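You operate a simulated robot arm through the tools that you are given. There is no shell and no other tool.

You are at the controls of a simulated robot arm. One attempt, no reset.

Task
Lift the cap out of the bath and blow it dry in the small white holder.
Fine: shut the green valve again, put the lid back on, leave the other caps.

The check looks at the end state, three seconds after you hand in, the way a careful person would. Anything else that was tipped, shoved, dropped, spilled or broken makes it a failure. Lids that push on must go on centred and level and be pressed home; caps that screw on are set level and turned clockwise until they are tight.

Robot
A 7-joint arm with a two-finger parallel gripper, fixed in place. Base frame: the origin is at the foot of the arm, x ahead of it, y to its left, z up; the work surface is at about z = 0.86. Lengths are in m, angles in degrees, forces in N, time in s.
With the tool pointing down near the work surface it reaches from about 0.24 to 0.68 m from the base axis. Its first joint turns from -66.0 to 66.0 degrees. Payload 2.4 kg.
The TCP is the grasp point between the finger pads, 0.03 m short of the fingertips. In the tool frame z runs along the fingers and y along their closing line. Largest opening 0.094 m; finger width 0.028, thickness 0.01; the body of the gripper, 0.05 by 0.096 m, starts 0.055 m behind the TCP.
Orientation is told as [roll, pitch, yaw] about the base's x, y, z axes, in that order, counted from this pose: with the fingers straight down and closing along the base's y, the tool's x points along the base's -x, its y along +y and its z along -z.

Tools
- The arm moves only by the tool step_arm. Its argument "series" is a list of rows, each a list of 6 numbers: the shift along the tool's x, y, z in units of 50 mm (1.0 is 50 mm), then the turn, a rotation vector about the tool's x, y, z in units of 6 degrees (1.0 is 6 degrees). In form: [[x, y, z, wx, wy, wz], ...]. A call has 1 to 20 rows; each row shifts and turns the commanded pose from where the row before left it, along the tool's axes as they then stand. "fingers" is the opening, from 0 (shut) to 1 (fully open), set as the call begins (left out, the last holds). A call with a number of a shift or a turn outside -1 to 1 is refused whole. Rows are played at 5 a second. More than 0.05 m and 8.6 degrees between two rows, or a gripper value outside its range, and nothing of the call is played. Where a pose cannot be reached the arm comes as near as it can. A force on the tool above 60 N (or 10 N above the force at the start of the call, whichever is more), or a blocked arm, ends the call early, and 0.2 s more pass. The fingers move at their own pace (about 0.153 m/s each) and stop on an object; they squeeze with about 22 N. The grip force told is the motor's: it shows also when the fingers shut on nothing. Time passes only in rows, and 0.2 s behind the last, so rows that do not move let the fingers close. The reply holds the time, the measured pose of the TCP, the force on the tool along the base axes, the opening and the grip force, in the units named above and with some noise, with the torque about the TCP (base axes, N m) and any sound that the robot's microphone picked up.
- Cameras (640 x 400 px; columns grow to the right, rows downward): "scene" is fixed at [0.0008, 0.4896, 1.4004]; the picture's right is [-0.92, -0.39, 0.00], its down [-0.37, 0.86, -0.36] and it looks along [0.14, -0.33, -0.93] (base axes); focal length 214 px, centre (320, 200). "wrist" rides on the gripper at [0.076, 0.014, -0.103] in the tool frame; the picture's right is [-0.18, 0.98, 0.00], its down [-0.75, -0.14, -0.64] and it looks along [-0.63, -0.12, 0.77] (tool axes); focal length 243 px, centre (320, 200). There is no depth. A picture from a camera that has moved, and an enlarged one, comes with that camera's place and axes in the base frame and with its lens.
- camera(camera): a new picture of that camera. No time passes.
- zoom(camera, box): a new picture of the part [left, top, right, bottom] of that camera's present view, enlarged. No time passes.
- hand_in(): hands the job in; it is judged then, once.

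Nothing tells you positions but the pictures and the camera data. Unless the task says otherwise, let go and move clear before handing in.

The tools are called after "Emit:" as name(argument=value, ...) on one line, values as JSON. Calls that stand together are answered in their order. step_arm: Moves the arm, as the interface text tells. Its arguments: {"type":"object","properties":{"series":{"type":"array","items":{"type":"array","items":{"type":"number"}}},"fingers":{"type":"number"}},"required":["series"]} The other tools are called the same way: camera (camera) takes a picture; zoom (camera, box) takes an enlarged picture of a part of a camera's view; hand_in () hands the job in.

At the start:

```text
time: 0.0
tool_pos: [0.3143, 0.157, 1.1636]
ee_rot: [0.0, 0.0, 0.0]
force: [0.2, 0.3, 0.5]
torque: [0.01, -0.03, 0.01]
gripper_width: 0.0938
gripper_force: 0.0
```

scene: 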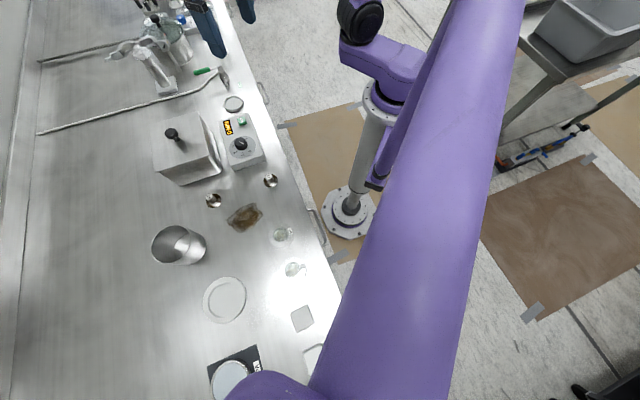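
wrist: 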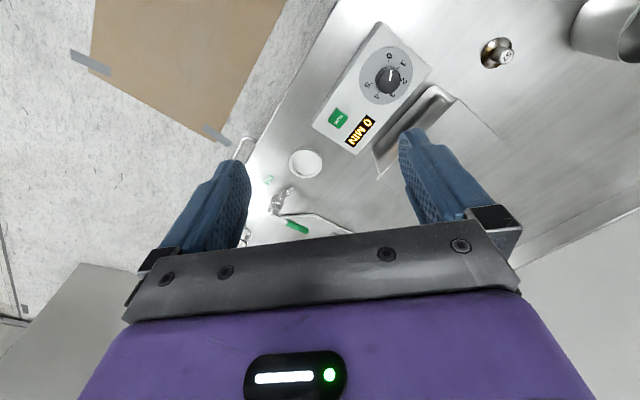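

I see a steel bench with an ultrasonic bath (lid with a black knob, dial, green button), a green valve with an air nozzle, and several small items. I'll look closer before moving.

Emit:
zoom(camera="scene", box=[100, 0, 300, 125])

Emit:
zoom(camera="scene", box=[130, 90, 330, 215])

Emit:
zoom(camera="scene", box=[130, 190, 350, 400])

Emit:
zoom(camera="wrist", box=[220, 120, 380, 250])

Emit:
zoom(camera="wrist", box=[300, 0, 640, 212])

```text
3.20 times, centred on (200, 62) of scene
camera zoom: at [0.0008, 0.4896, 1.4004], right [-0.92, -0.39, 0.0], down [-0.37, 0.86, -0.36], along [0.14, -0.33, -0.93], focal length 686 px, centre (704, 640)
```

zoom: 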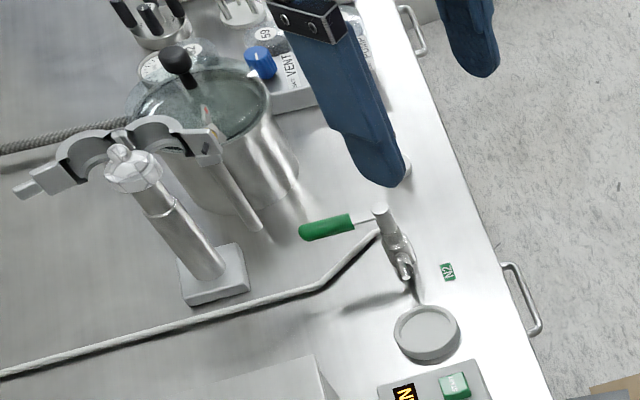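

```text
3.20 times, centred on (230, 152) of scene
camera zoom: at [0.0008, 0.4896, 1.4004], right [-0.92, -0.39, 0.0], down [-0.37, 0.86, -0.36], along [0.14, -0.33, -0.93], focal length 686 px, centre (608, 352)
```

zoom: 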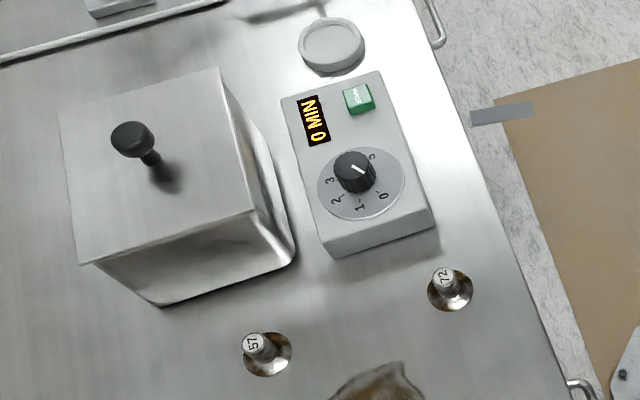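

```text
1.90 times, centred on (240, 295) of scene
camera zoom: at [0.0008, 0.4896, 1.4004], right [-0.92, -0.39, 0.0], down [-0.37, 0.86, -0.36], along [0.14, -0.33, -0.93], focal length 408 px, centre (472, 19)
```

zoom: 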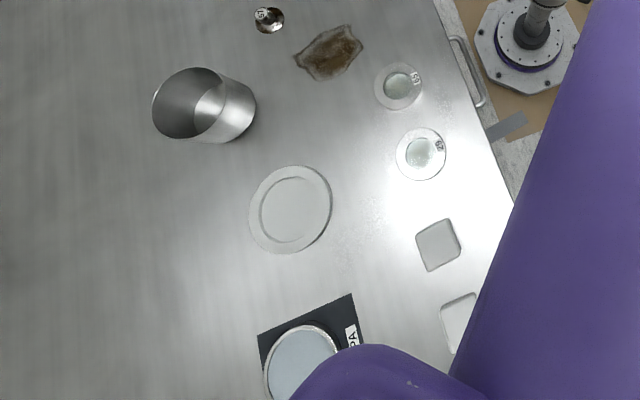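

```text
3.08 times, centred on (300, 185) of wrist
camera zoom: at [0.2389, 0.1711, 1.2661], right [0.18, 0.98, 0.0], down [0.75, -0.14, 0.64], along [0.63, -0.12, -0.77], focal length 746 px, centre (382, 246)
```

zoom: 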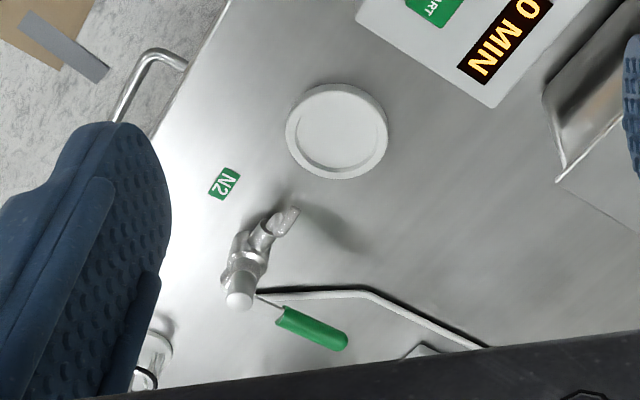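

```text
1.88 times, centred on (470, 106) of wrist
camera zoom: at [0.2389, 0.1711, 1.2661], right [0.18, 0.98, 0.0], down [0.75, -0.14, 0.64], along [0.63, -0.12, -0.77], focal length 457 px, centre (38, 377)
```

zoom: 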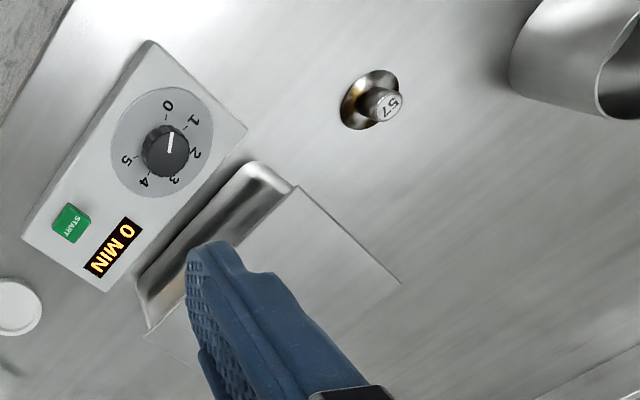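

The white dish sits at about (0.47, 0.10), in front of the N2 nozzle, and the bath lid's knob is near (0.48, 0.31). I'll turn the wrist camera towards the bath for a better look.

Emit:
step_arm(series=[[0, 0.2, 0, 0, 0, -1], [0, 0.2, 0, 0, 0, -1], [0, 0.2, 0, 0, 0, -1], [0, 0.2, 0, 0, 0, -1], [0, 0.2, 0, 0, 0, -1], [0, 0, 0, 0, 0, 0]], fingers=1)

Emit:
camera(camera="wrist")

Emit:
camera(camera="scene")

```text
time: 1.4
tool_pos: [0.3056, 0.2052, 1.1633]
ee_rot: [0.1, -0.1, 30.1]
force: [-0.6, 0.1, 0.5]
torque: [-0.01, 0.02, 0.02]
gripper_width: 0.094
gripper_force: 0.0
```

```text
taken
camera wrist: at [0.2325, 0.1796, 1.2656], right [-0.33, 0.94, 0.0], down [0.72, 0.26, 0.64], along [0.61, 0.21, -0.77], focal length 243 px, centre (320, 200)
```

wrist: 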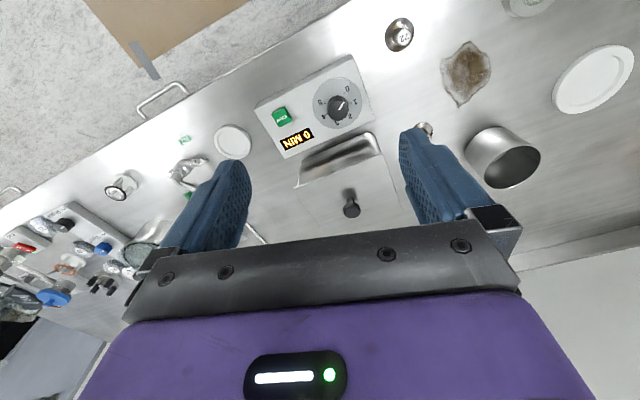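

```text
taken
```

scene: 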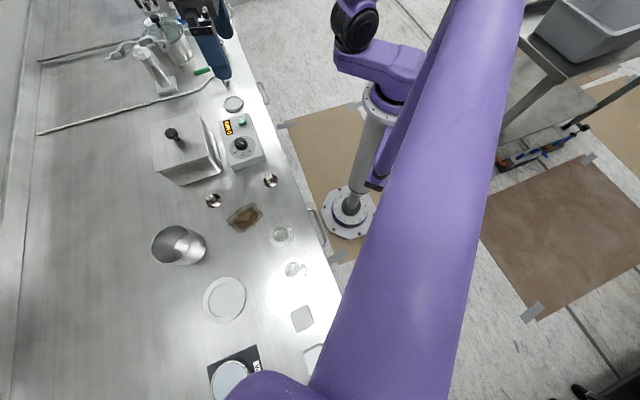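

The knob triangulates to about (0.472, 0.317, 0.965), with the bath turned roughly 45° to the base. I'll zoom in to measure the objects around it and find a free spot for the lid.

Emit:
zoom(camera="wrist", box=[240, 40, 440, 220])

Emit:
zoom(camera="wrist", box=[80, 80, 280, 270])

Emit:
zoom(camera="wrist", box=[380, 0, 640, 220])

Emit:
zoom(camera="scene", box=[110, 90, 290, 290])

Emit:
zoom(camera="scene", box=[20, 0, 220, 200])

```text
2.22 times, centred on (340, 130) of wrist
camera zoom: at [0.2325, 0.1796, 1.2656], right [-0.33, 0.94, 0.0], down [0.72, 0.26, 0.64], along [0.61, 0.21, -0.77], focal length 539 px, centre (276, 356)
```

zoom: 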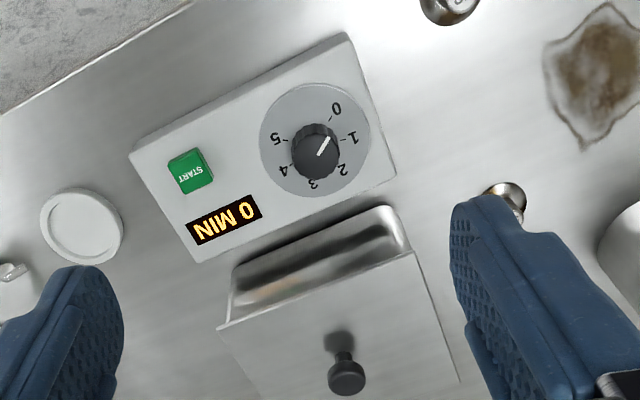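

```text
2.11 times, centred on (180, 175) of wrist
camera zoom: at [0.2325, 0.1796, 1.2656], right [-0.33, 0.94, 0.0], down [0.72, 0.26, 0.64], along [0.61, 0.21, -0.77], focal length 511 px, centre (615, 253)
```

zoom: 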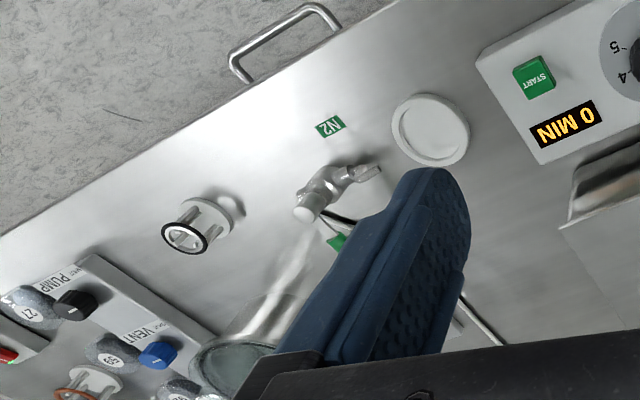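

```text
1.82 times, centred on (510, 110) of wrist
camera zoom: at [0.2325, 0.1796, 1.2656], right [-0.33, 0.94, 0.0], down [0.72, 0.26, 0.64], along [0.61, 0.21, -0.77], focal length 441 px, centre (-26, 364)
```

zoom: 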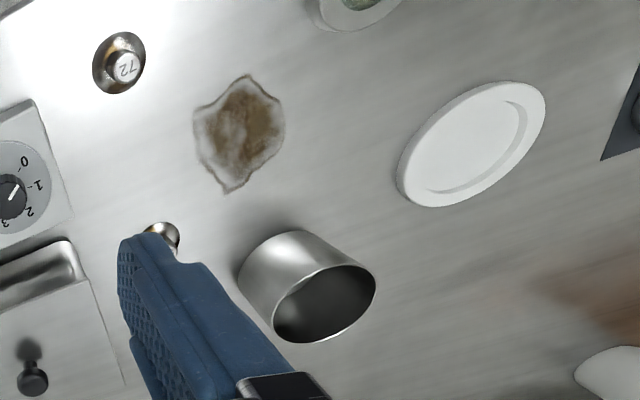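

```text
2.00 times, centred on (200, 190) of scene
camera zoom: at [0.0008, 0.4896, 1.4004], right [-0.92, -0.39, 0.0], down [-0.37, 0.86, -0.36], along [0.14, -0.33, -0.93], focal length 429 px, centre (560, 220)
```

zoom: 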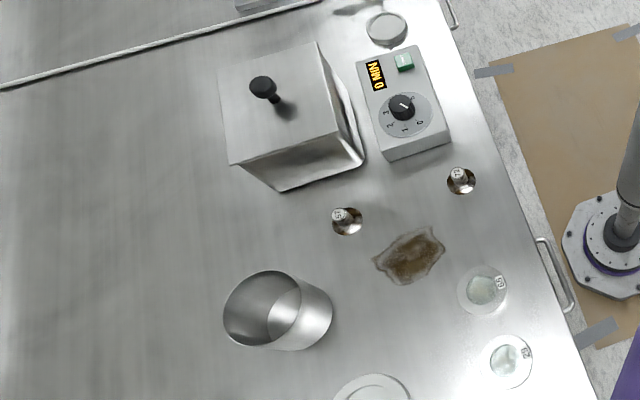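

```text
2.00 times, centred on (120, 100) of scene
camera zoom: at [0.0008, 0.4896, 1.4004], right [-0.92, -0.39, 0.0], down [-0.37, 0.86, -0.36], along [0.14, -0.33, -0.93], focal length 429 px, centre (720, 400)
```

zoom: 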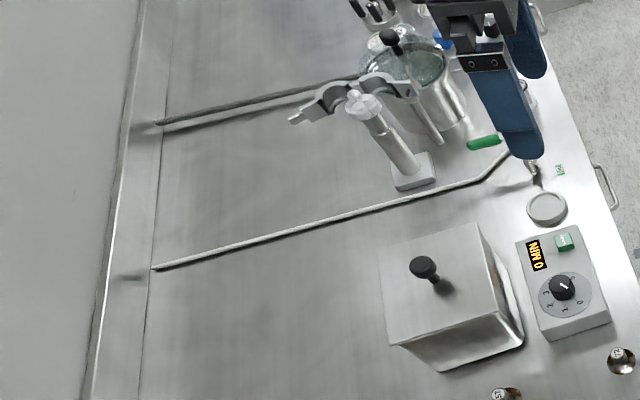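

The lid can rest between the bath and the hose at about (0.59, 0.19), turned by 90° so it fits. I'll inspect the valve, nozzle and white dish more closely next.

Emit:
step_arm(series=[[-0.145, -0.69, 0.565, 0, 0, 0], [-0.145, -0.69, 0.565, 0, 0, 0], [-0.145, -0.69, 0.565, 0, 0, 0], [-0.145, -0.69, 0.565, 0, 0, 0], [0, 0, 0, 0, 0, 0.926], [0, 0, 0, 0, 0, 0.926], [0, 0, 0, 0, 0, 0.926], [0, 0, 0, 0, 0, 0.926], [0, 0, 0, 0, 0, 0.926], [0, 0, 0, 0, 0, 0.926], [0, 0, 0, 0, 0, 0.926], [0, 0, 0, 0, 0, 0.926], [0, 0, 0, 0, 0, 0.926], [0, 0, 0, 0, 0, 0]])

Emit:
camera(camera="wrist")

Emit:
zoom(camera="wrist", box=[160, 20, 420, 220])

```text
time: 4.4
tool_pos: [0.3972, 0.1005, 1.0511]
ee_rot: [0.0, 0.0, -20.1]
force: [0.3, -0.4, -0.3]
torque: [-0.01, -0.03, 0.01]
gripper_width: 0.094
gripper_force: 0.1
```

```text
taken
camera wrist: at [0.3322, 0.1395, 1.1532], right [0.51, 0.86, 0.0], down [0.66, -0.39, 0.64], along [0.55, -0.33, -0.77], focal length 243 px, centre (320, 200)
```

wrist: 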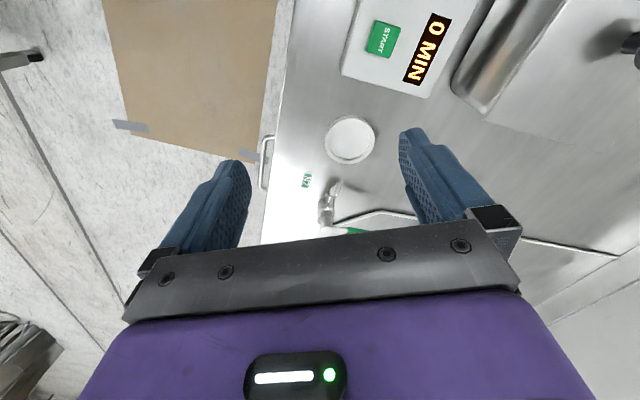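

```text
2.00 times, centred on (290, 120) of wrist
camera zoom: at [0.3322, 0.1395, 1.1532], right [0.51, 0.86, 0.0], down [0.66, -0.39, 0.64], along [0.55, -0.33, -0.77], focal length 485 px, centre (380, 360)
```

zoom: 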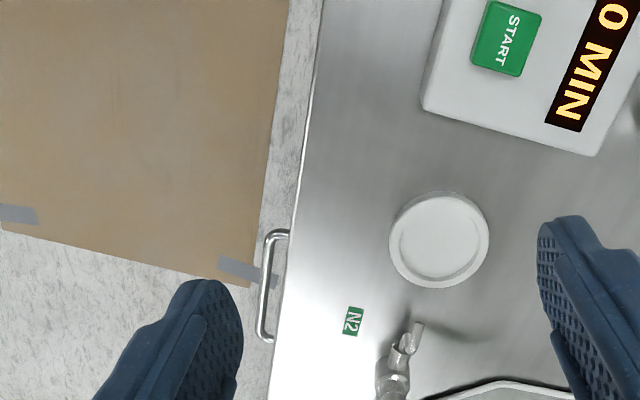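

The white dish is a shallow recessed cup about 6 cm across, right at the N2 nozzle's outlet, so it is the holder. Next I'll go above the lid knob, turning the tool to about yaw 75.

Emit:
step_arm(series=[[0.013, 0.917, 0, 0, 0, 0], [0.013, 0.917, 0, 0, 0, 0], [0.013, 0.917, 0, 0, 0, 0], [0.013, 0.917, 0, 0, 0, 0], [0.013, 0.917, 0, 0, 0, 0]])

Emit:
step_arm(series=[[0, 0, 0, 0, 0, -0.99], [0, 0, 0, 0, 0, -0.99], [0, 0, 0, 0, 0, -0.99], [0, 0, 0, 0, 0, -0.99], [0, 0, 0, 0, 0, -0.99], [0, 0, 0, 0, 0, -0.99], [0, 0, 0, 0, 0, -0.99], [0, 0, 0, 0, 0, -0.99], [0, 0, 0, 0, 0, -0.99], [0, 0, 0, 0, 0, -0.99], [0, 0, 0, 0, 0, -0.99], [0, 0, 0, 0, 0, -0.99], [0, 0, 0, 0, 0, -0.99], [0, 0, 0, 0, 0, -0.99], [0, 0, 0, 0, 0, -0.99], [0, 0, 0, 0, 0, -0.99], [0, 0, 0, 0, 0, 0]])

Emit:
camera(camera="wrist")

Emit:
zoom(camera="scene", box=[100, 40, 300, 200])

```text
time: 5.6
tool_pos: [0.4741, 0.3174, 1.0536]
ee_rot: [-0.1, -0.1, -20.2]
force: [0.2, 0.8, -1.2]
torque: [-0.03, 0.02, -0.01]
gripper_width: 0.094
gripper_force: 0.0
```

```text
time: 9.2
tool_pos: [0.4733, 0.3151, 1.0527]
ee_rot: [0.0, -0.1, 75.0]
force: [0.4, 1.2, -0.3]
torque: [0.03, -0.01, 0.01]
gripper_width: 0.0939
gripper_force: 0.0
```

```text
taken
camera wrist: at [0.4403, 0.2465, 1.154], right [-0.9, 0.43, 0.0], down [0.33, 0.69, 0.64], along [0.28, 0.58, -0.77], focal length 243 px, centre (320, 200)
```

wrist: 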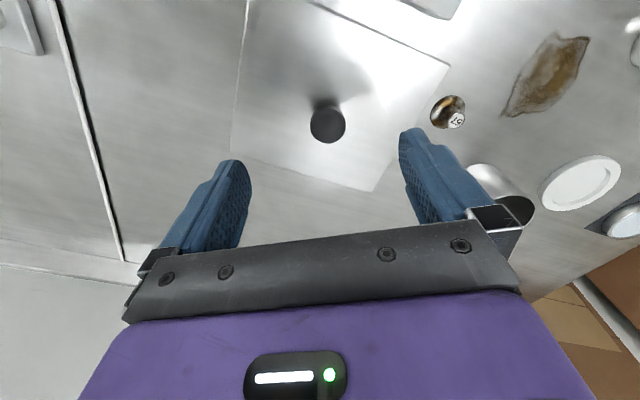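

```text
2.50 times, centred on (200, 120) of scene
camera zoom: at [0.0008, 0.4896, 1.4004], right [-0.92, -0.39, 0.0], down [-0.37, 0.86, -0.36], along [0.14, -0.33, -0.93], focal length 536 px, centre (620, 400)
```

zoom: 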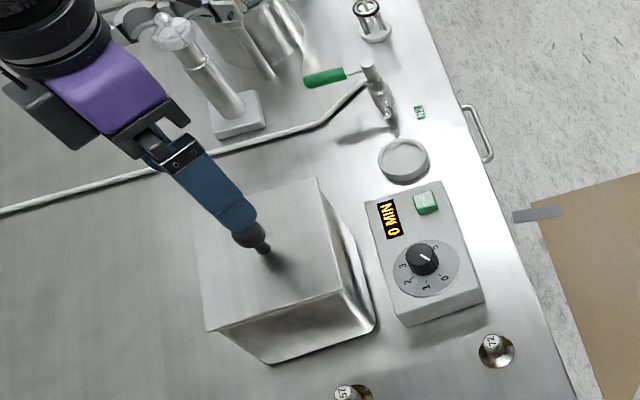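

The fingers straddle the knob, whose head centre I take at about (0.471, 0.318, 0.965). I'll descend and grip it.

Emit:
step_arm(series=[[-0.046, 0.06, 0.5, 0, 0, 0], [0, 0, 0.55, 0, 0, 0], [0, 0, 0.5, 0, 0, 0], [0, 0, 0, 0, 0, 0]])

Emit:
camera(camera="wrist")

Emit:
zoom(camera="scene", box=[120, 60, 260, 200])

```text
time: 10.2
tool_pos: [0.4744, 0.3217, 0.9801]
ee_rot: [-0.1, -0.5, 75.1]
force: [-0.7, -1.2, 8.2]
torque: [-0.02, 0.45, 0.1]
gripper_width: 0.0941
gripper_force: 0.1
stopped in row 4: the force on the tool passed its limit at 65 N (the readings are from after the stop); the commanded pose is now the measured one
```

```text
taken
camera wrist: at [0.4411, 0.2513, 1.0813], right [-0.9, 0.43, 0.0], down [0.33, 0.69, 0.65], along [0.28, 0.58, -0.76], focal length 243 px, centre (320, 200)
```

wrist: 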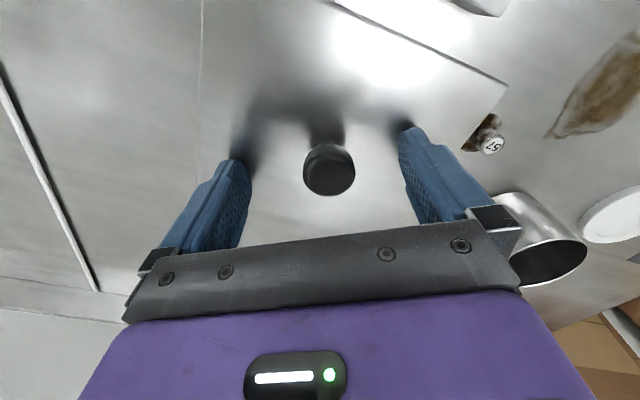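

```text
2.86 times, centred on (190, 130) of scene
camera zoom: at [0.0007, 0.4895, 1.4004], right [-0.92, -0.39, 0.0], down [-0.37, 0.86, -0.36], along [0.14, -0.33, -0.93], focal length 613 px, centre (691, 400)
```

zoom: 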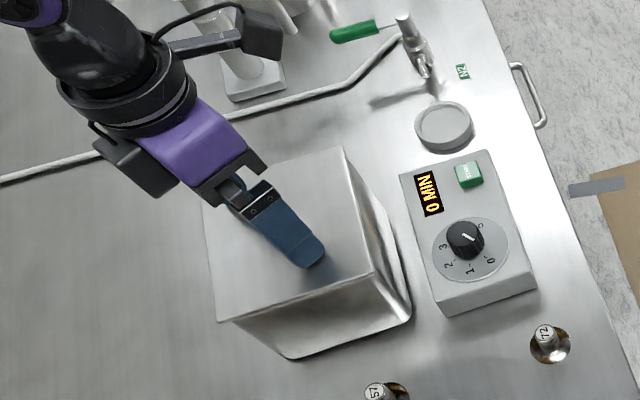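

The fingertips met the lid, which puts its top near z = 0.948. I'll back off 4 mm, re-centre on the knob and close.

Emit:
step_arm(series=[[0, 0, -0.09, 0, 0, 0], [0.14, 0.12, 0, 0, 0, 0], [0, 0, 0, 0, 0, 0]])

Emit:
step_arm(series=[[0, 0, 0, 0, 0, 0], [0, 0, 0, 0, 0, 0], [0, 0, 0, 0, 0, 0]], fingers=0)

Emit:
camera(camera="wrist")

Emit:
zoom(camera="scene", box=[120, 60, 260, 200])

```text
time: 11.0
tool_pos: [0.4642, 0.3162, 0.9842]
ee_rot: [-0.2, -0.3, 75.0]
force: [-0.3, -1.0, 0.0]
torque: [-0.02, -0.02, -0.01]
gripper_width: 0.094
gripper_force: 0.0
```

```text
time: 11.8
tool_pos: [0.4651, 0.3178, 0.9833]
ee_rot: [-0.1, -0.3, 75.0]
force: [-0.4, -0.5, -0.1]
torque: [0.03, 0.0, -0.02]
gripper_width: 0.0271
gripper_force: 21.9
```

```text
taken
camera wrist: at [0.4331, 0.2464, 1.085], right [-0.9, 0.43, 0.0], down [0.33, 0.69, 0.65], along [0.28, 0.58, -0.76], focal length 243 px, centre (320, 200)
```

wrist: 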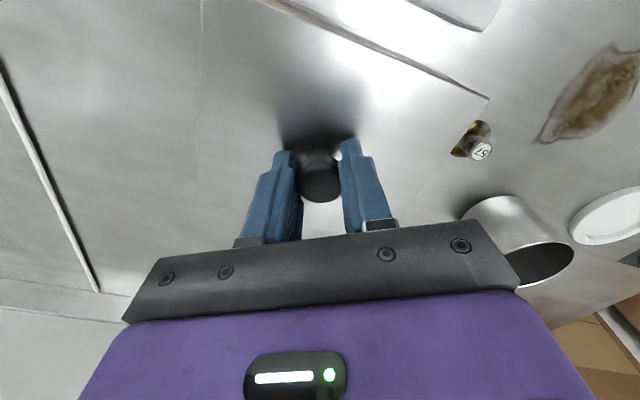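

```text
2.86 times, centred on (190, 130) of scene
camera zoom: at [0.0009, 0.4896, 1.4004], right [-0.92, -0.39, 0.0], down [-0.37, 0.86, -0.36], along [0.14, -0.33, -0.93], focal length 613 px, centre (691, 400)
```

zoom: 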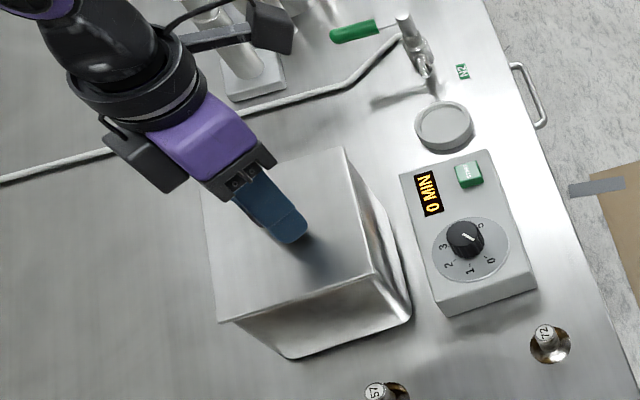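

The knob is held at 27 mm width. I'll lift the lid straight up, gently.

Emit:
step_arm(series=[[0, 0, -0.15, 0, 0, 0], [0, 0, -0.3, 0, 0, 0], [0, 0, -0.5, 0, 0, 0], [0, 0, -0.6, 0, 0, 0], [0, 0, -0.6, 0, 0, 0], [0, 0, 0, 0, 0, 0]])

Emit:
camera(camera="wrist")

Emit:
camera(camera="scene")

Emit:
zoom(camera="scene", box=[100, 40, 260, 200])

```text
time: 13.2
tool_pos: [0.4641, 0.3158, 1.0911]
ee_rot: [-0.1, -0.3, 75.0]
force: [1.0, 0.6, -2.1]
torque: [-0.01, 0.01, 0.02]
gripper_width: 0.0269
gripper_force: 21.5
```

```text
taken
camera wrist: at [0.4314, 0.2455, 1.1921], right [-0.9, 0.43, 0.0], down [0.33, 0.69, 0.65], along [0.28, 0.58, -0.76], focal length 243 px, centre (320, 200)
```

wrist: 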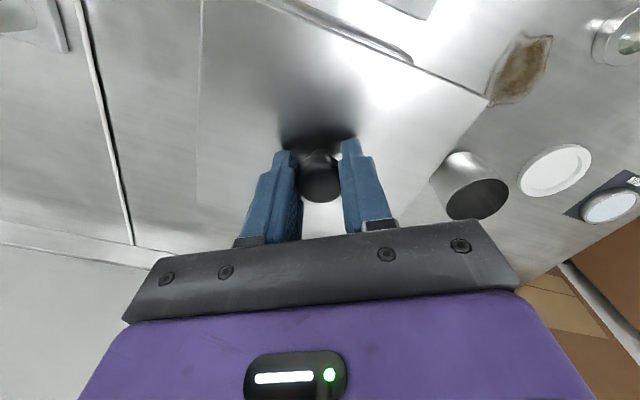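

```text
taken
```

scene: 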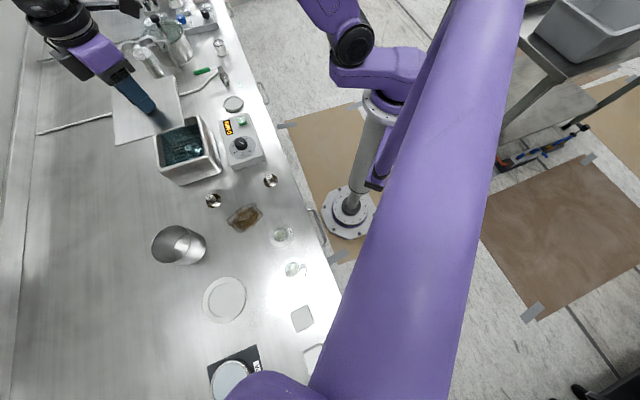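

```text
2.50 times, centred on (180, 120) of scene
camera zoom: at [0.0009, 0.4896, 1.4004], right [-0.92, -0.39, 0.0], down [-0.37, 0.86, -0.36], along [0.14, -0.33, -0.93], focal length 536 px, centre (670, 400)
```

zoom: 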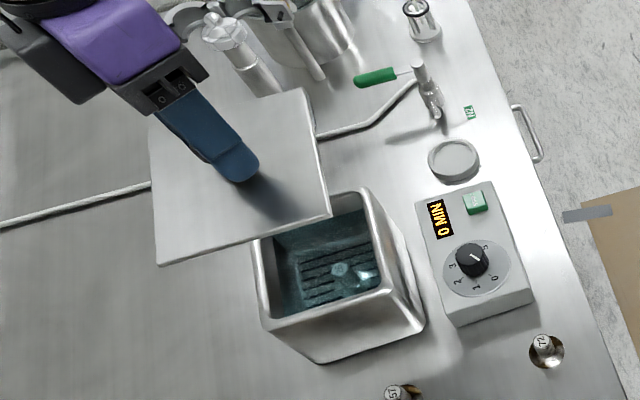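

The lid is up and level, showing a basket with the cap in the bath. I'll carry it to the gap between bath and hose, turning it 90°.

Emit:
step_arm(series=[[0.3, -0.58, 0, 0, 0, 0], [0.3, -0.58, 0, 0, 0, 0], [0.3, -0.58, 0, 0, 0, 0], [0.3, -0.58, 0, 0, 0, 0], [0.3, -0.58, 0, 0, 0, 0], [0, 0, 0, 0, 0, 0]])

Emit:
step_arm(series=[[0, 0, 0, 0, 0, 1], [0, 0, 0, 0, 0, 1], [0, 0, 0, 0, 0, 1], [0, 0, 0, 0, 0, 1], [0, 0, 0, 0, 0, 1], [0, 0, 0, 0, 0, 1], [0, 0, 0, 0, 0, 1], [0, 0, 0, 0, 0, 1], [0, 0, 0, 0, 0, 1], [0, 0, 0, 0, 0, 1], [0, 0, 0, 0, 0, 1], [0, 0, 0, 0, 0, 1], [0, 0, 0, 0, 0, 1], [0, 0, 0, 0, 0, 1], [0, 0, 0, 0, 0, 1], [0, 0, 0, 0, 0, 0]])

Emit:
camera(camera="wrist")

Emit:
zoom(camera="scene", box=[60, 0, 300, 200])

```text
time: 14.6
tool_pos: [0.5846, 0.2068, 1.0887]
ee_rot: [-0.1, -0.3, 75.0]
force: [1.0, -0.3, -1.3]
torque: [0.0, -0.04, 0.04]
gripper_width: 0.0268
gripper_force: 21.9
```

```text
time: 18.0
tool_pos: [0.5872, 0.2066, 1.0917]
ee_rot: [0.3, -0.2, -15.1]
force: [0.0, 0.1, -2.1]
torque: [-0.02, 0.0, 0.01]
gripper_width: 0.0269
gripper_force: 22.0
```

```text
taken
camera wrist: at [0.5178, 0.2393, 1.1928], right [0.43, 0.9, 0.01], down [0.69, -0.34, 0.64], along [0.58, -0.27, -0.77], focal length 243 px, centre (320, 200)
```

wrist: 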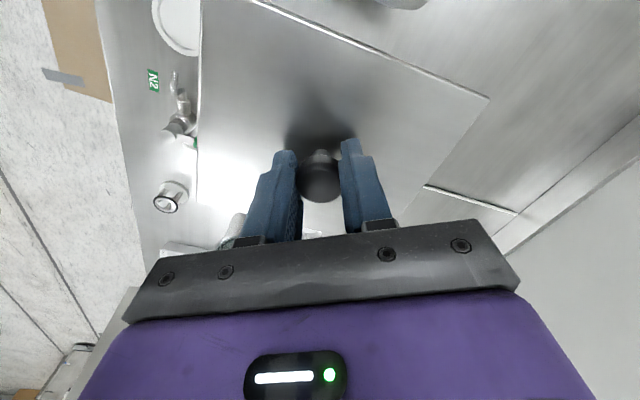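

```text
2.00 times, centred on (180, 100) of scene
camera zoom: at [0.0009, 0.4896, 1.4004], right [-0.92, -0.39, 0.0], down [-0.37, 0.86, -0.36], along [0.14, -0.33, -0.93], focal length 429 px, centre (600, 400)
```

zoom: 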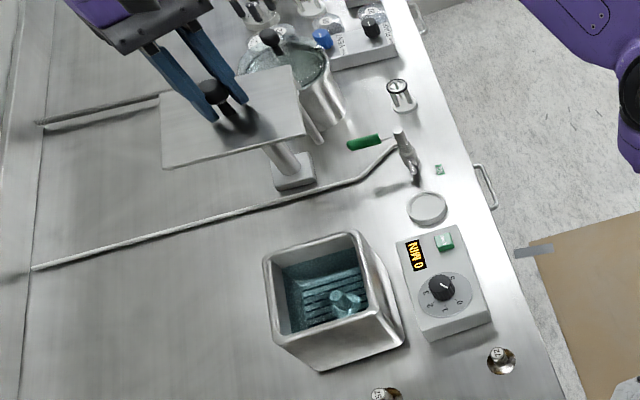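

The lid is over the free gap, clear of hose, stand and dish. I'll lower it, slowing down near the bench.

Emit:
step_arm(series=[[0, 0, 0.57, 0, 0, 0], [0, 0, 0.57, 0, 0, 0], [0, 0, 0.57, 0, 0, 0], [0, 0, 0.57, 0, 0, 0], [0, 0, 0.57, 0, 0, 0], [0, 0, 0.5, 0, 0, 0], [0, 0, 0, 0, 0, 0]])

Emit:
camera(camera="wrist")

Emit:
zoom(camera="scene", box=[60, 0, 300, 200])

```text
time: 19.6
tool_pos: [0.5853, 0.205, 0.9233]
ee_rot: [0.3, -0.1, -15.0]
force: [0.1, -0.3, -1.9]
torque: [0.03, -0.04, 0.0]
gripper_width: 0.0268
gripper_force: 21.8
```

```text
taken
camera wrist: at [0.5154, 0.2376, 1.0251], right [0.43, 0.9, 0.01], down [0.69, -0.33, 0.64], along [0.58, -0.27, -0.77], focal length 243 px, centre (320, 200)
```

wrist: 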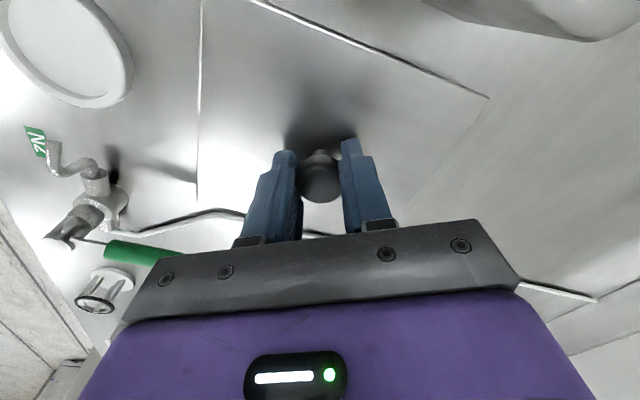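

```text
2.00 times, centred on (180, 100) of scene
camera zoom: at [0.0009, 0.4896, 1.4004], right [-0.92, -0.39, 0.0], down [-0.37, 0.86, -0.36], along [0.14, -0.33, -0.93], focal length 429 px, centre (600, 400)
```

zoom: 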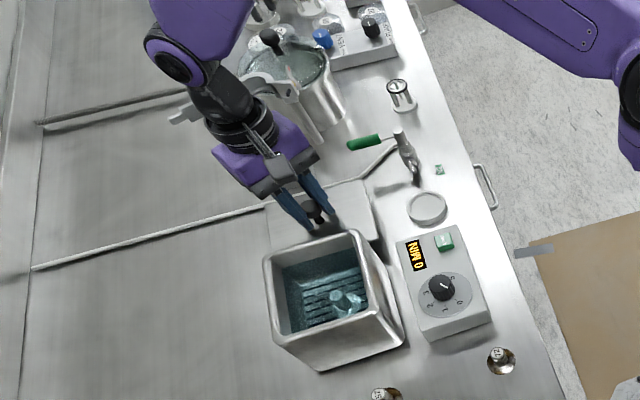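

The lid is hovering about 2 cm above the bench, clear on all sides. I'll lower in small steps until it touches.

Emit:
step_arm(series=[[0, 0, 0.06, 0, 0, 0], [0, 0, 0.06, 0, 0, 0], [0, 0, 0.06, 0, 0, 0], [0, 0, 0, 0, 0, 0]])

Emit:
step_arm(series=[[0, 0, 0.05, 0, 0, 0], [0, 0, 0.05, 0, 0, 0], [0, 0, 0, 0, 0, 0]])

```text
time: 20.6
tool_pos: [0.5842, 0.2058, 0.915]
ee_rot: [0.4, -0.2, -14.9]
force: [0.5, -0.1, -1.1]
torque: [-0.03, 0.0, 0.0]
gripper_width: 0.0272
gripper_force: 21.8
```

```text
time: 21.4
tool_pos: [0.5872, 0.2058, 0.9086]
ee_rot: [0.4, -0.3, -15.1]
force: [0.0, 0.5, -2.0]
torque: [0.0, -0.01, -0.01]
gripper_width: 0.0268
gripper_force: 21.9
```

Emit:
step_arm(series=[[0, 0, 0.04, 0, 0, 0], [0, 0, 0.04, 0, 0, 0], [0, 0, 0, 0, 0, 0]])

Emit:
camera(camera="wrist")

```text
time: 22.2
tool_pos: [0.5867, 0.2068, 0.9054]
ee_rot: [0.3, -0.2, -14.9]
force: [0.2, -0.1, -1.7]
torque: [-0.01, 0.01, -0.02]
gripper_width: 0.0268
gripper_force: 22.1
```

```text
taken
camera wrist: at [0.518, 0.2393, 1.0065], right [0.43, 0.9, 0.01], down [0.69, -0.33, 0.64], along [0.58, -0.27, -0.77], focal length 243 px, centre (320, 200)
```

wrist: 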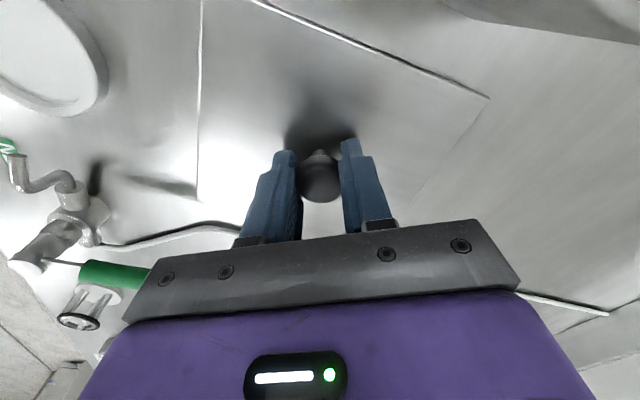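

Still no contact force, so I'll continue in small steps.

Emit:
step_arm(series=[[0, 0, 0.04, 0, 0, 0], [0, 0, 0.04, 0, 0, 0], [0, 0, 0, 0, 0, 0]])

Emit:
step_arm(series=[[0, 0, 0.04, 0, 0, 0], [0, 0, 0, 0, 0, 0]])

```text
time: 23.0
tool_pos: [0.5875, 0.2072, 0.9015]
ee_rot: [0.3, -0.3, -15.0]
force: [0.3, -0.5, -0.8]
torque: [0.03, -0.01, -0.02]
gripper_width: 0.027
gripper_force: 21.7
```

```text
time: 23.6
tool_pos: [0.5871, 0.2069, 0.8994]
ee_rot: [0.3, -0.1, -15.0]
force: [-0.6, -0.2, 0.0]
torque: [-0.23, -0.01, 0.07]
gripper_width: 0.0268
gripper_force: 22.0
```

Emit:
step_arm(series=[[0, 0, 0.03, 0, 0, 0], [0, 0, 0, 0, 0, 0]])

```text
time: 24.2
tool_pos: [0.5865, 0.2085, 0.8989]
ee_rot: [0.5, -0.4, -15.0]
force: [-4.5, -0.4, 15.5]
torque: [0.01, 0.16, 0.0]
gripper_width: 0.027
gripper_force: 21.6
```

The lid rests on the bench, with an upward force of 15 N. I'll release it and rise straight up.

Emit:
step_arm(series=[[0, 0, -0.03, 0, 0, 0], [0, 0, 0, 0, 0, 0], [0, 0, 0, 0, 0, 0]], fingers=0.9)

Emit:
step_arm(series=[[0, 0, -0.4, 0, 0, 0], [0, 0, -0.8, 0, 0, 0], [0, 0, -0.8, 0, 0, 0], [0, 0, -0.8, 0, 0, 0], [0, 0, -0.8, 0, 0, 0], [0, 0, 0, 0, 0, 0]])

Emit:
camera(camera="wrist")

Emit:
zoom(camera="scene", box=[60, 0, 300, 200])

Emit:
zoom(camera="scene", box=[140, 100, 240, 190])

```text
time: 25.0
tool_pos: [0.5869, 0.2076, 0.9007]
ee_rot: [0.4, -0.1, -15.1]
force: [1.0, 0.3, -0.5]
torque: [0.03, 0.01, 0.03]
gripper_width: 0.0845
gripper_force: 0.0
```

```text
time: 26.4
tool_pos: [0.5839, 0.2058, 1.0773]
ee_rot: [0.3, -0.1, -15.1]
force: [-1.1, -0.3, 0.1]
torque: [0.0, 0.04, 0.04]
gripper_width: 0.0846
gripper_force: 0.0
```

```text
taken
camera wrist: at [0.5154, 0.2392, 1.1796], right [0.43, 0.9, 0.01], down [0.69, -0.33, 0.64], along [0.58, -0.27, -0.77], focal length 243 px, centre (320, 200)
```

wrist: 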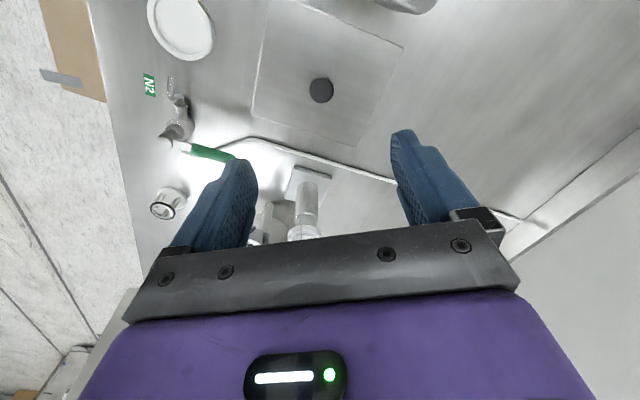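

```text
2.00 times, centred on (180, 100) of scene
camera zoom: at [0.0008, 0.4896, 1.4004], right [-0.92, -0.39, 0.0], down [-0.37, 0.86, -0.36], along [0.14, -0.33, -0.93], focal length 429 px, centre (600, 400)
```

zoom: 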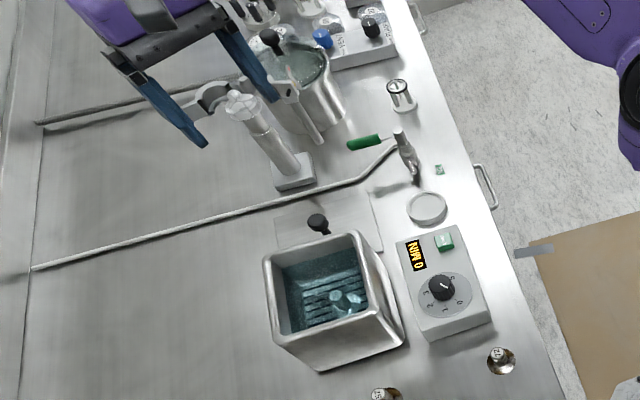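

```text
4.44 times, centred on (190, 145) of scene
camera zoom: at [0.0008, 0.4896, 1.4004], right [-0.92, -0.39, 0.0], down [-0.37, 0.86, -0.36], along [0.14, -0.33, -0.93], focal length 953 px, centre (898, 444)
```

zoom: 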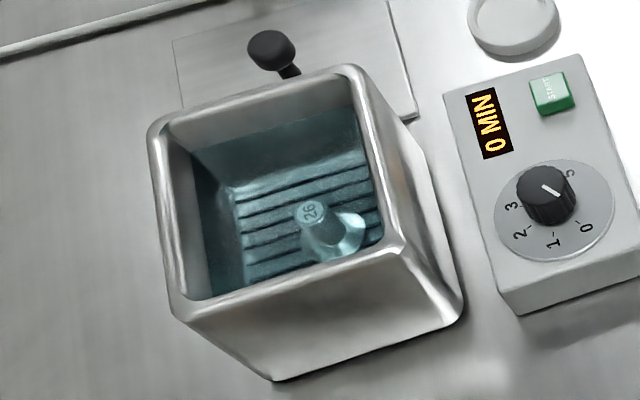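

The lid lies flat in its spot, and cap 26 stands on the rack near the bath's centre, at about (0.466, 0.314). I'll move above the bath with the fingers lined up to the tank walls.

Emit:
step_arm(series=[[0.711, 0.374, 0, 0, 0, 0], [0.711, 0.374, 0, 0, 0, 0], [0.711, 0.374, 0, 0, 0, 0], [0.711, 0.374, 0, 0, 0, 0], [0, 0, 0, 0, 0, -0.967], [0, 0, 0, 0, 0, -0.967], [0, 0, 0, 0, 0, -0.967], [0, 0, 0, 0, 0, -0.967], [0, 0, 0, 0, 0, -0.967], [0, 0, 0, 0, 0, -0.967], [0, 0, 0, 0, 0, -0.967], [0, 0, 0, 0, 0, -0.967], [0, 0, 0, 0, 0, -0.967], [0, 0, 0, 0, 0, -0.967], [0, 0, 0, 0, 0, 0]], fingers=0.6)

Emit:
camera(camera="wrist")

Emit:
zoom(camera="wrist", box=[220, 0, 420, 200])

```text
time: 29.6
tool_pos: [0.468, 0.3145, 1.0798]
ee_rot: [0.0, -0.3, 43.1]
force: [-0.1, 0.1, -0.1]
torque: [0.01, -0.03, 0.0]
gripper_width: 0.0566
gripper_force: 0.1
```

```text
taken
camera wrist: at [0.4038, 0.2727, 1.181], right [-0.54, 0.84, 0.0], down [0.64, 0.41, 0.65], along [0.54, 0.35, -0.76], focal length 243 px, centre (320, 200)
```

wrist: 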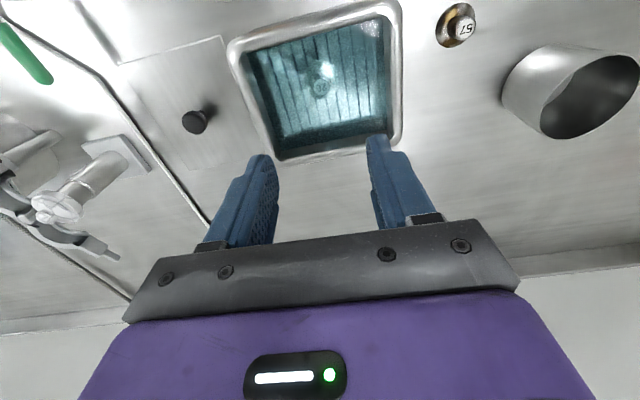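

```text
2.00 times, centred on (320, 100) of wrist
camera zoom: at [0.4038, 0.2727, 1.181], right [-0.54, 0.84, 0.0], down [0.64, 0.41, 0.65], along [0.54, 0.35, -0.76], focal length 485 px, centre (320, 400)
```

zoom: 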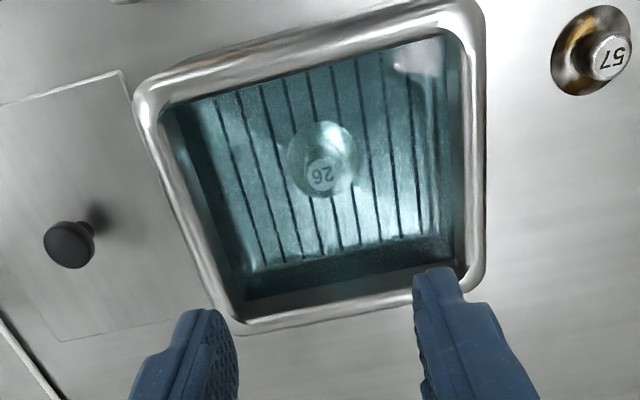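

Cap 26's stem is at about (0.4665, 0.3146) with its top near z = 0.907. I'll descend between the tank walls towards it.

Emit:
step_arm(series=[[0.02, 0.02, 0.5, 0, 0, 0], [0, 0, 0.5, 0, 0, 0], [0, 0, 0.5, 0, 0, 0], [0, 0, 0.5, 0, 0, 0], [0, 0, 0.4, 0, 0, 0], [0, 0, 0, 0, 0, 0]])

Emit:
camera(camera="wrist")

Emit:
zoom(camera="scene", box=[140, 100, 240, 190])

```text
time: 31.0
tool_pos: [0.4688, 0.3163, 0.9597]
ee_rot: [0.0, -0.3, 43.0]
force: [0.2, 0.1, -0.4]
torque: [0.01, -0.02, 0.03]
gripper_width: 0.0565
gripper_force: 0.1
```

```text
taken
camera wrist: at [0.4032, 0.2739, 1.0606], right [-0.54, 0.84, 0.0], down [0.64, 0.41, 0.65], along [0.55, 0.35, -0.76], focal length 243 px, centre (320, 200)
```

wrist: 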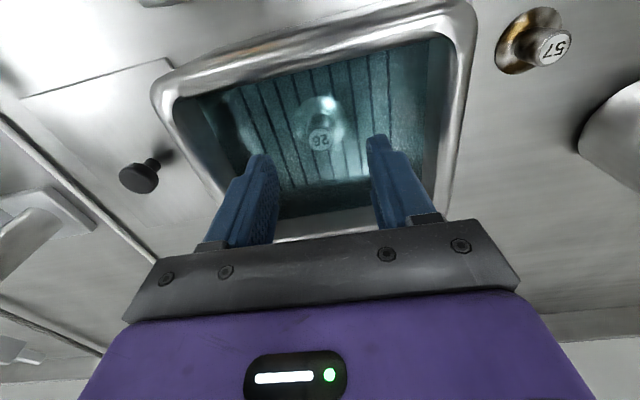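

```text
4.44 times, centred on (190, 145) of scene
camera zoom: at [0.0008, 0.4896, 1.4004], right [-0.92, -0.39, 0.0], down [-0.37, 0.86, -0.36], along [0.14, -0.33, -0.93], focal length 953 px, centre (898, 444)
```

zoom: 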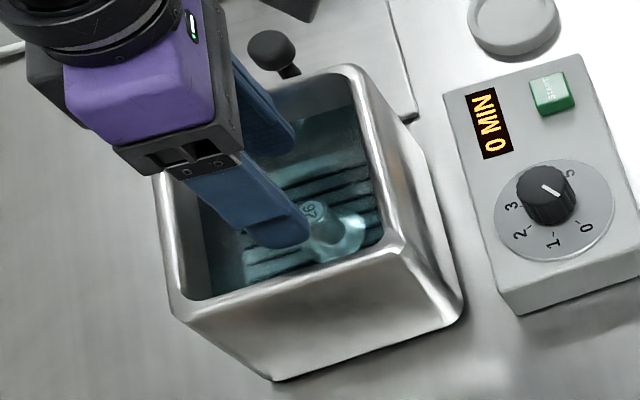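

The stem is between the fingers and well centred. I'll go the rest of the way down.

Emit:
step_arm(series=[[0, 0, 0.3, 0, 0, 0], [0, 0, 0.3, 0, 0, 0], [0, 0, 0.2, 0, 0, 0], [0, 0, 0, 0, 0, 0]])

Emit:
camera(camera="wrist")

Emit:
zoom(camera="scene", box=[140, 100, 240, 190])

```text
time: 32.0
tool_pos: [0.4679, 0.3155, 0.9187]
ee_rot: [0.0, -0.3, 43.0]
force: [-0.1, -0.2, 0.3]
torque: [0.01, 0.0, -0.02]
gripper_width: 0.0566
gripper_force: 0.0
```

```text
taken
camera wrist: at [0.403, 0.2737, 1.0195], right [-0.54, 0.84, 0.0], down [0.64, 0.41, 0.65], along [0.55, 0.35, -0.76], focal length 243 px, centre (320, 200)
```

wrist: 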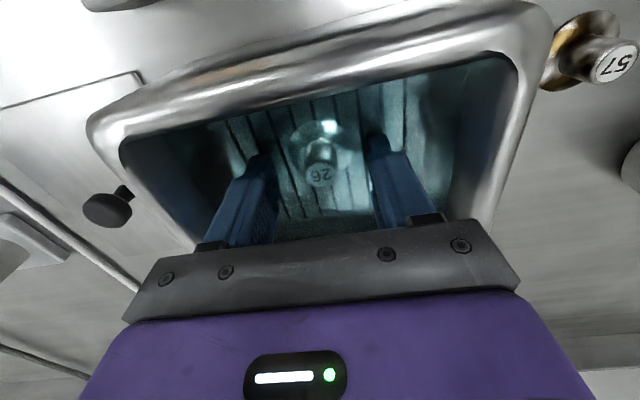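

```text
4.44 times, centred on (190, 145) of scene
camera zoom: at [0.0008, 0.4896, 1.4004], right [-0.92, -0.39, 0.0], down [-0.37, 0.86, -0.36], along [0.14, -0.33, -0.93], focal length 953 px, centre (898, 444)
```

zoom: 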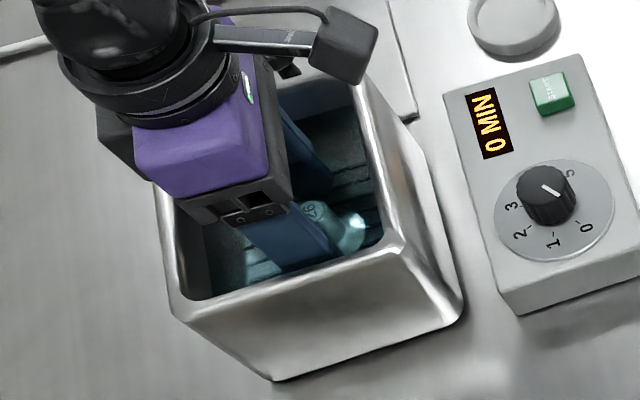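

Emit:
step_arm(series=[[0, 0, 0.05, 0, 0, 0], [0, 0, 0, 0, 0, 0]])

Emit:
step_arm(series=[[0, 0, 0, 0, 0, 0], [0, 0, 0, 0, 0, 0], [0, 0, 0, 0, 0, 0]], fingers=0)

Emit:
zoom(camera="wrist", box=[200, 60, 440, 240])

```text
time: 32.6
tool_pos: [0.4673, 0.3155, 0.9155]
ee_rot: [0.1, -0.3, 43.0]
force: [0.5, 0.0, -0.5]
torque: [0.02, 0.02, -0.04]
gripper_width: 0.0565
gripper_force: 0.0
```

```text
time: 33.4
tool_pos: [0.4673, 0.316, 0.916]
ee_rot: [0.0, -0.3, 42.9]
force: [-0.2, 0.4, -0.3]
torque: [0.01, 0.03, 0.04]
gripper_width: 0.0384
gripper_force: 22.0
```

```text
2.22 times, centred on (320, 150) of wrist
camera zoom: at [0.4027, 0.2742, 1.0171], right [-0.54, 0.84, 0.0], down [0.64, 0.41, 0.65], along [0.55, 0.35, -0.76], focal length 539 px, centre (320, 311)
```

zoom: 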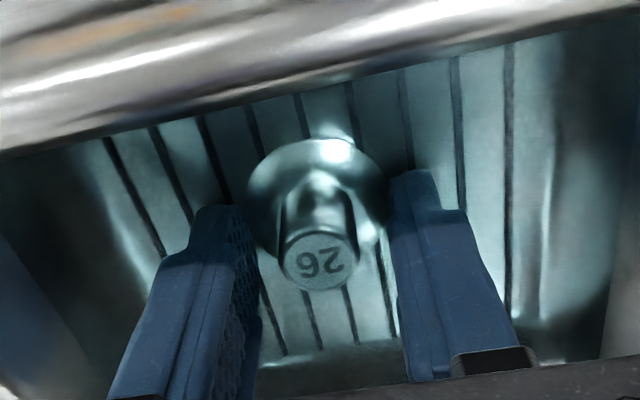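

The fingers closed on the flange at 38 mm rather than the stem. I'll reopen, rise 7 mm and grip the stem.

Emit:
step_arm(series=[[0, 0, 0, 0, 0, 0], [0, 0, -0.14, 0, 0, 0], [0, 0, 0, 0, 0, 0]], fingers=0.55)

Emit:
step_arm(series=[[0, 0, 0, 0, 0, 0], [0, 0, 0, 0, 0, 0], [0, 0, 0, 0, 0, 0]], fingers=0)

Emit:
zoom(camera="wrist", box=[200, 60, 440, 240])

```text
time: 34.2
tool_pos: [0.466, 0.3173, 0.9232]
ee_rot: [0.0, -0.3, 43.0]
force: [-0.2, 0.8, -0.3]
torque: [-0.01, -0.02, 0.0]
gripper_width: 0.0515
gripper_force: 0.0
```

```text
time: 35.0
tool_pos: [0.4682, 0.317, 0.923]
ee_rot: [0.0, -0.3, 43.1]
force: [-0.9, -0.6, 0.8]
torque: [-0.02, 0.01, 0.01]
gripper_width: 0.0189
gripper_force: 21.9
```

```text
2.22 times, centred on (320, 150) of wrist
camera zoom: at [0.4023, 0.2739, 1.0243], right [-0.54, 0.84, 0.0], down [0.64, 0.41, 0.65], along [0.55, 0.35, -0.76], focal length 539 px, centre (320, 311)
```

zoom: 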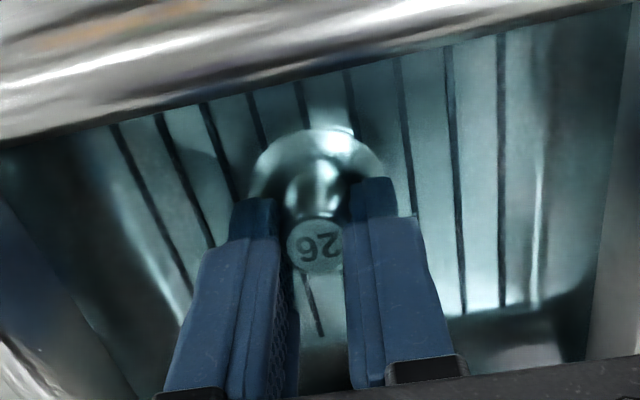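

The stem is gripped at 18.9 mm. I'll lift the cap straight out and let it drip briefly over the bath.

Emit:
step_arm(series=[[0, 0, -0.2, 0, 0, 0], [0, 0, -0.4, 0, 0, 0], [0, 0, -0.5, 0, 0, 0], [0, 0, -0.5, 0, 0, 0], [0, 0, -0.5, 0, 0, 0], [0, 0, -0.4, 0, 0, 0], [0, 0, 0, 0, 0, 0], [0, 0, 0, 0, 0, 0], [0, 0, 0, 0, 0, 0], [0, 0, 0, 0, 0, 0], [0, 0, 0, 0, 0, 0], [0, 0, 0, 0, 0, 0], [0, 0, 0, 0, 0, 0], [0, 0, 0, 0, 0, 0]])

Emit:
camera(camera="wrist")

Emit:
zoom(camera="scene", box=[100, 40, 260, 200])

```text
time: 38.0
tool_pos: [0.4671, 0.3136, 1.0493]
ee_rot: [0.0, -0.3, 43.0]
force: [-0.3, -0.7, -0.4]
torque: [0.01, -0.01, 0.0]
gripper_width: 0.0183
gripper_force: 21.7
```

```text
taken
camera wrist: at [0.4023, 0.2721, 1.1515], right [-0.54, 0.84, 0.0], down [0.64, 0.41, 0.65], along [0.55, 0.35, -0.76], focal length 243 px, centre (320, 200)
```

wrist: 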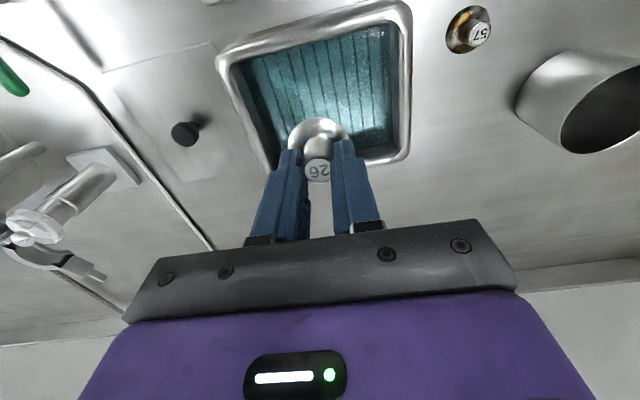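

```text
2.50 times, centred on (180, 120) of scene
camera zoom: at [0.0009, 0.4896, 1.4004], right [-0.92, -0.39, 0.0], down [-0.37, 0.86, -0.36], along [0.14, -0.33, -0.93], focal length 536 px, centre (670, 400)
```

zoom: 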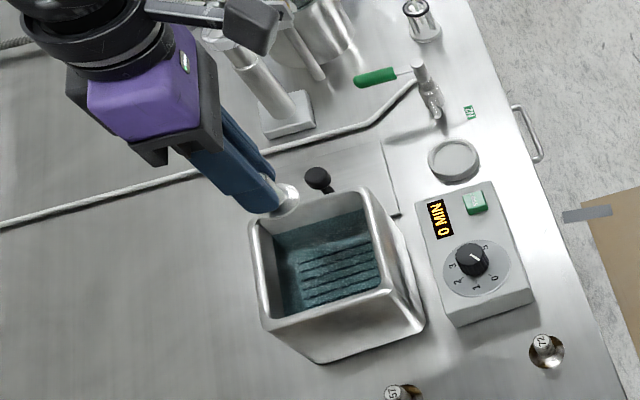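

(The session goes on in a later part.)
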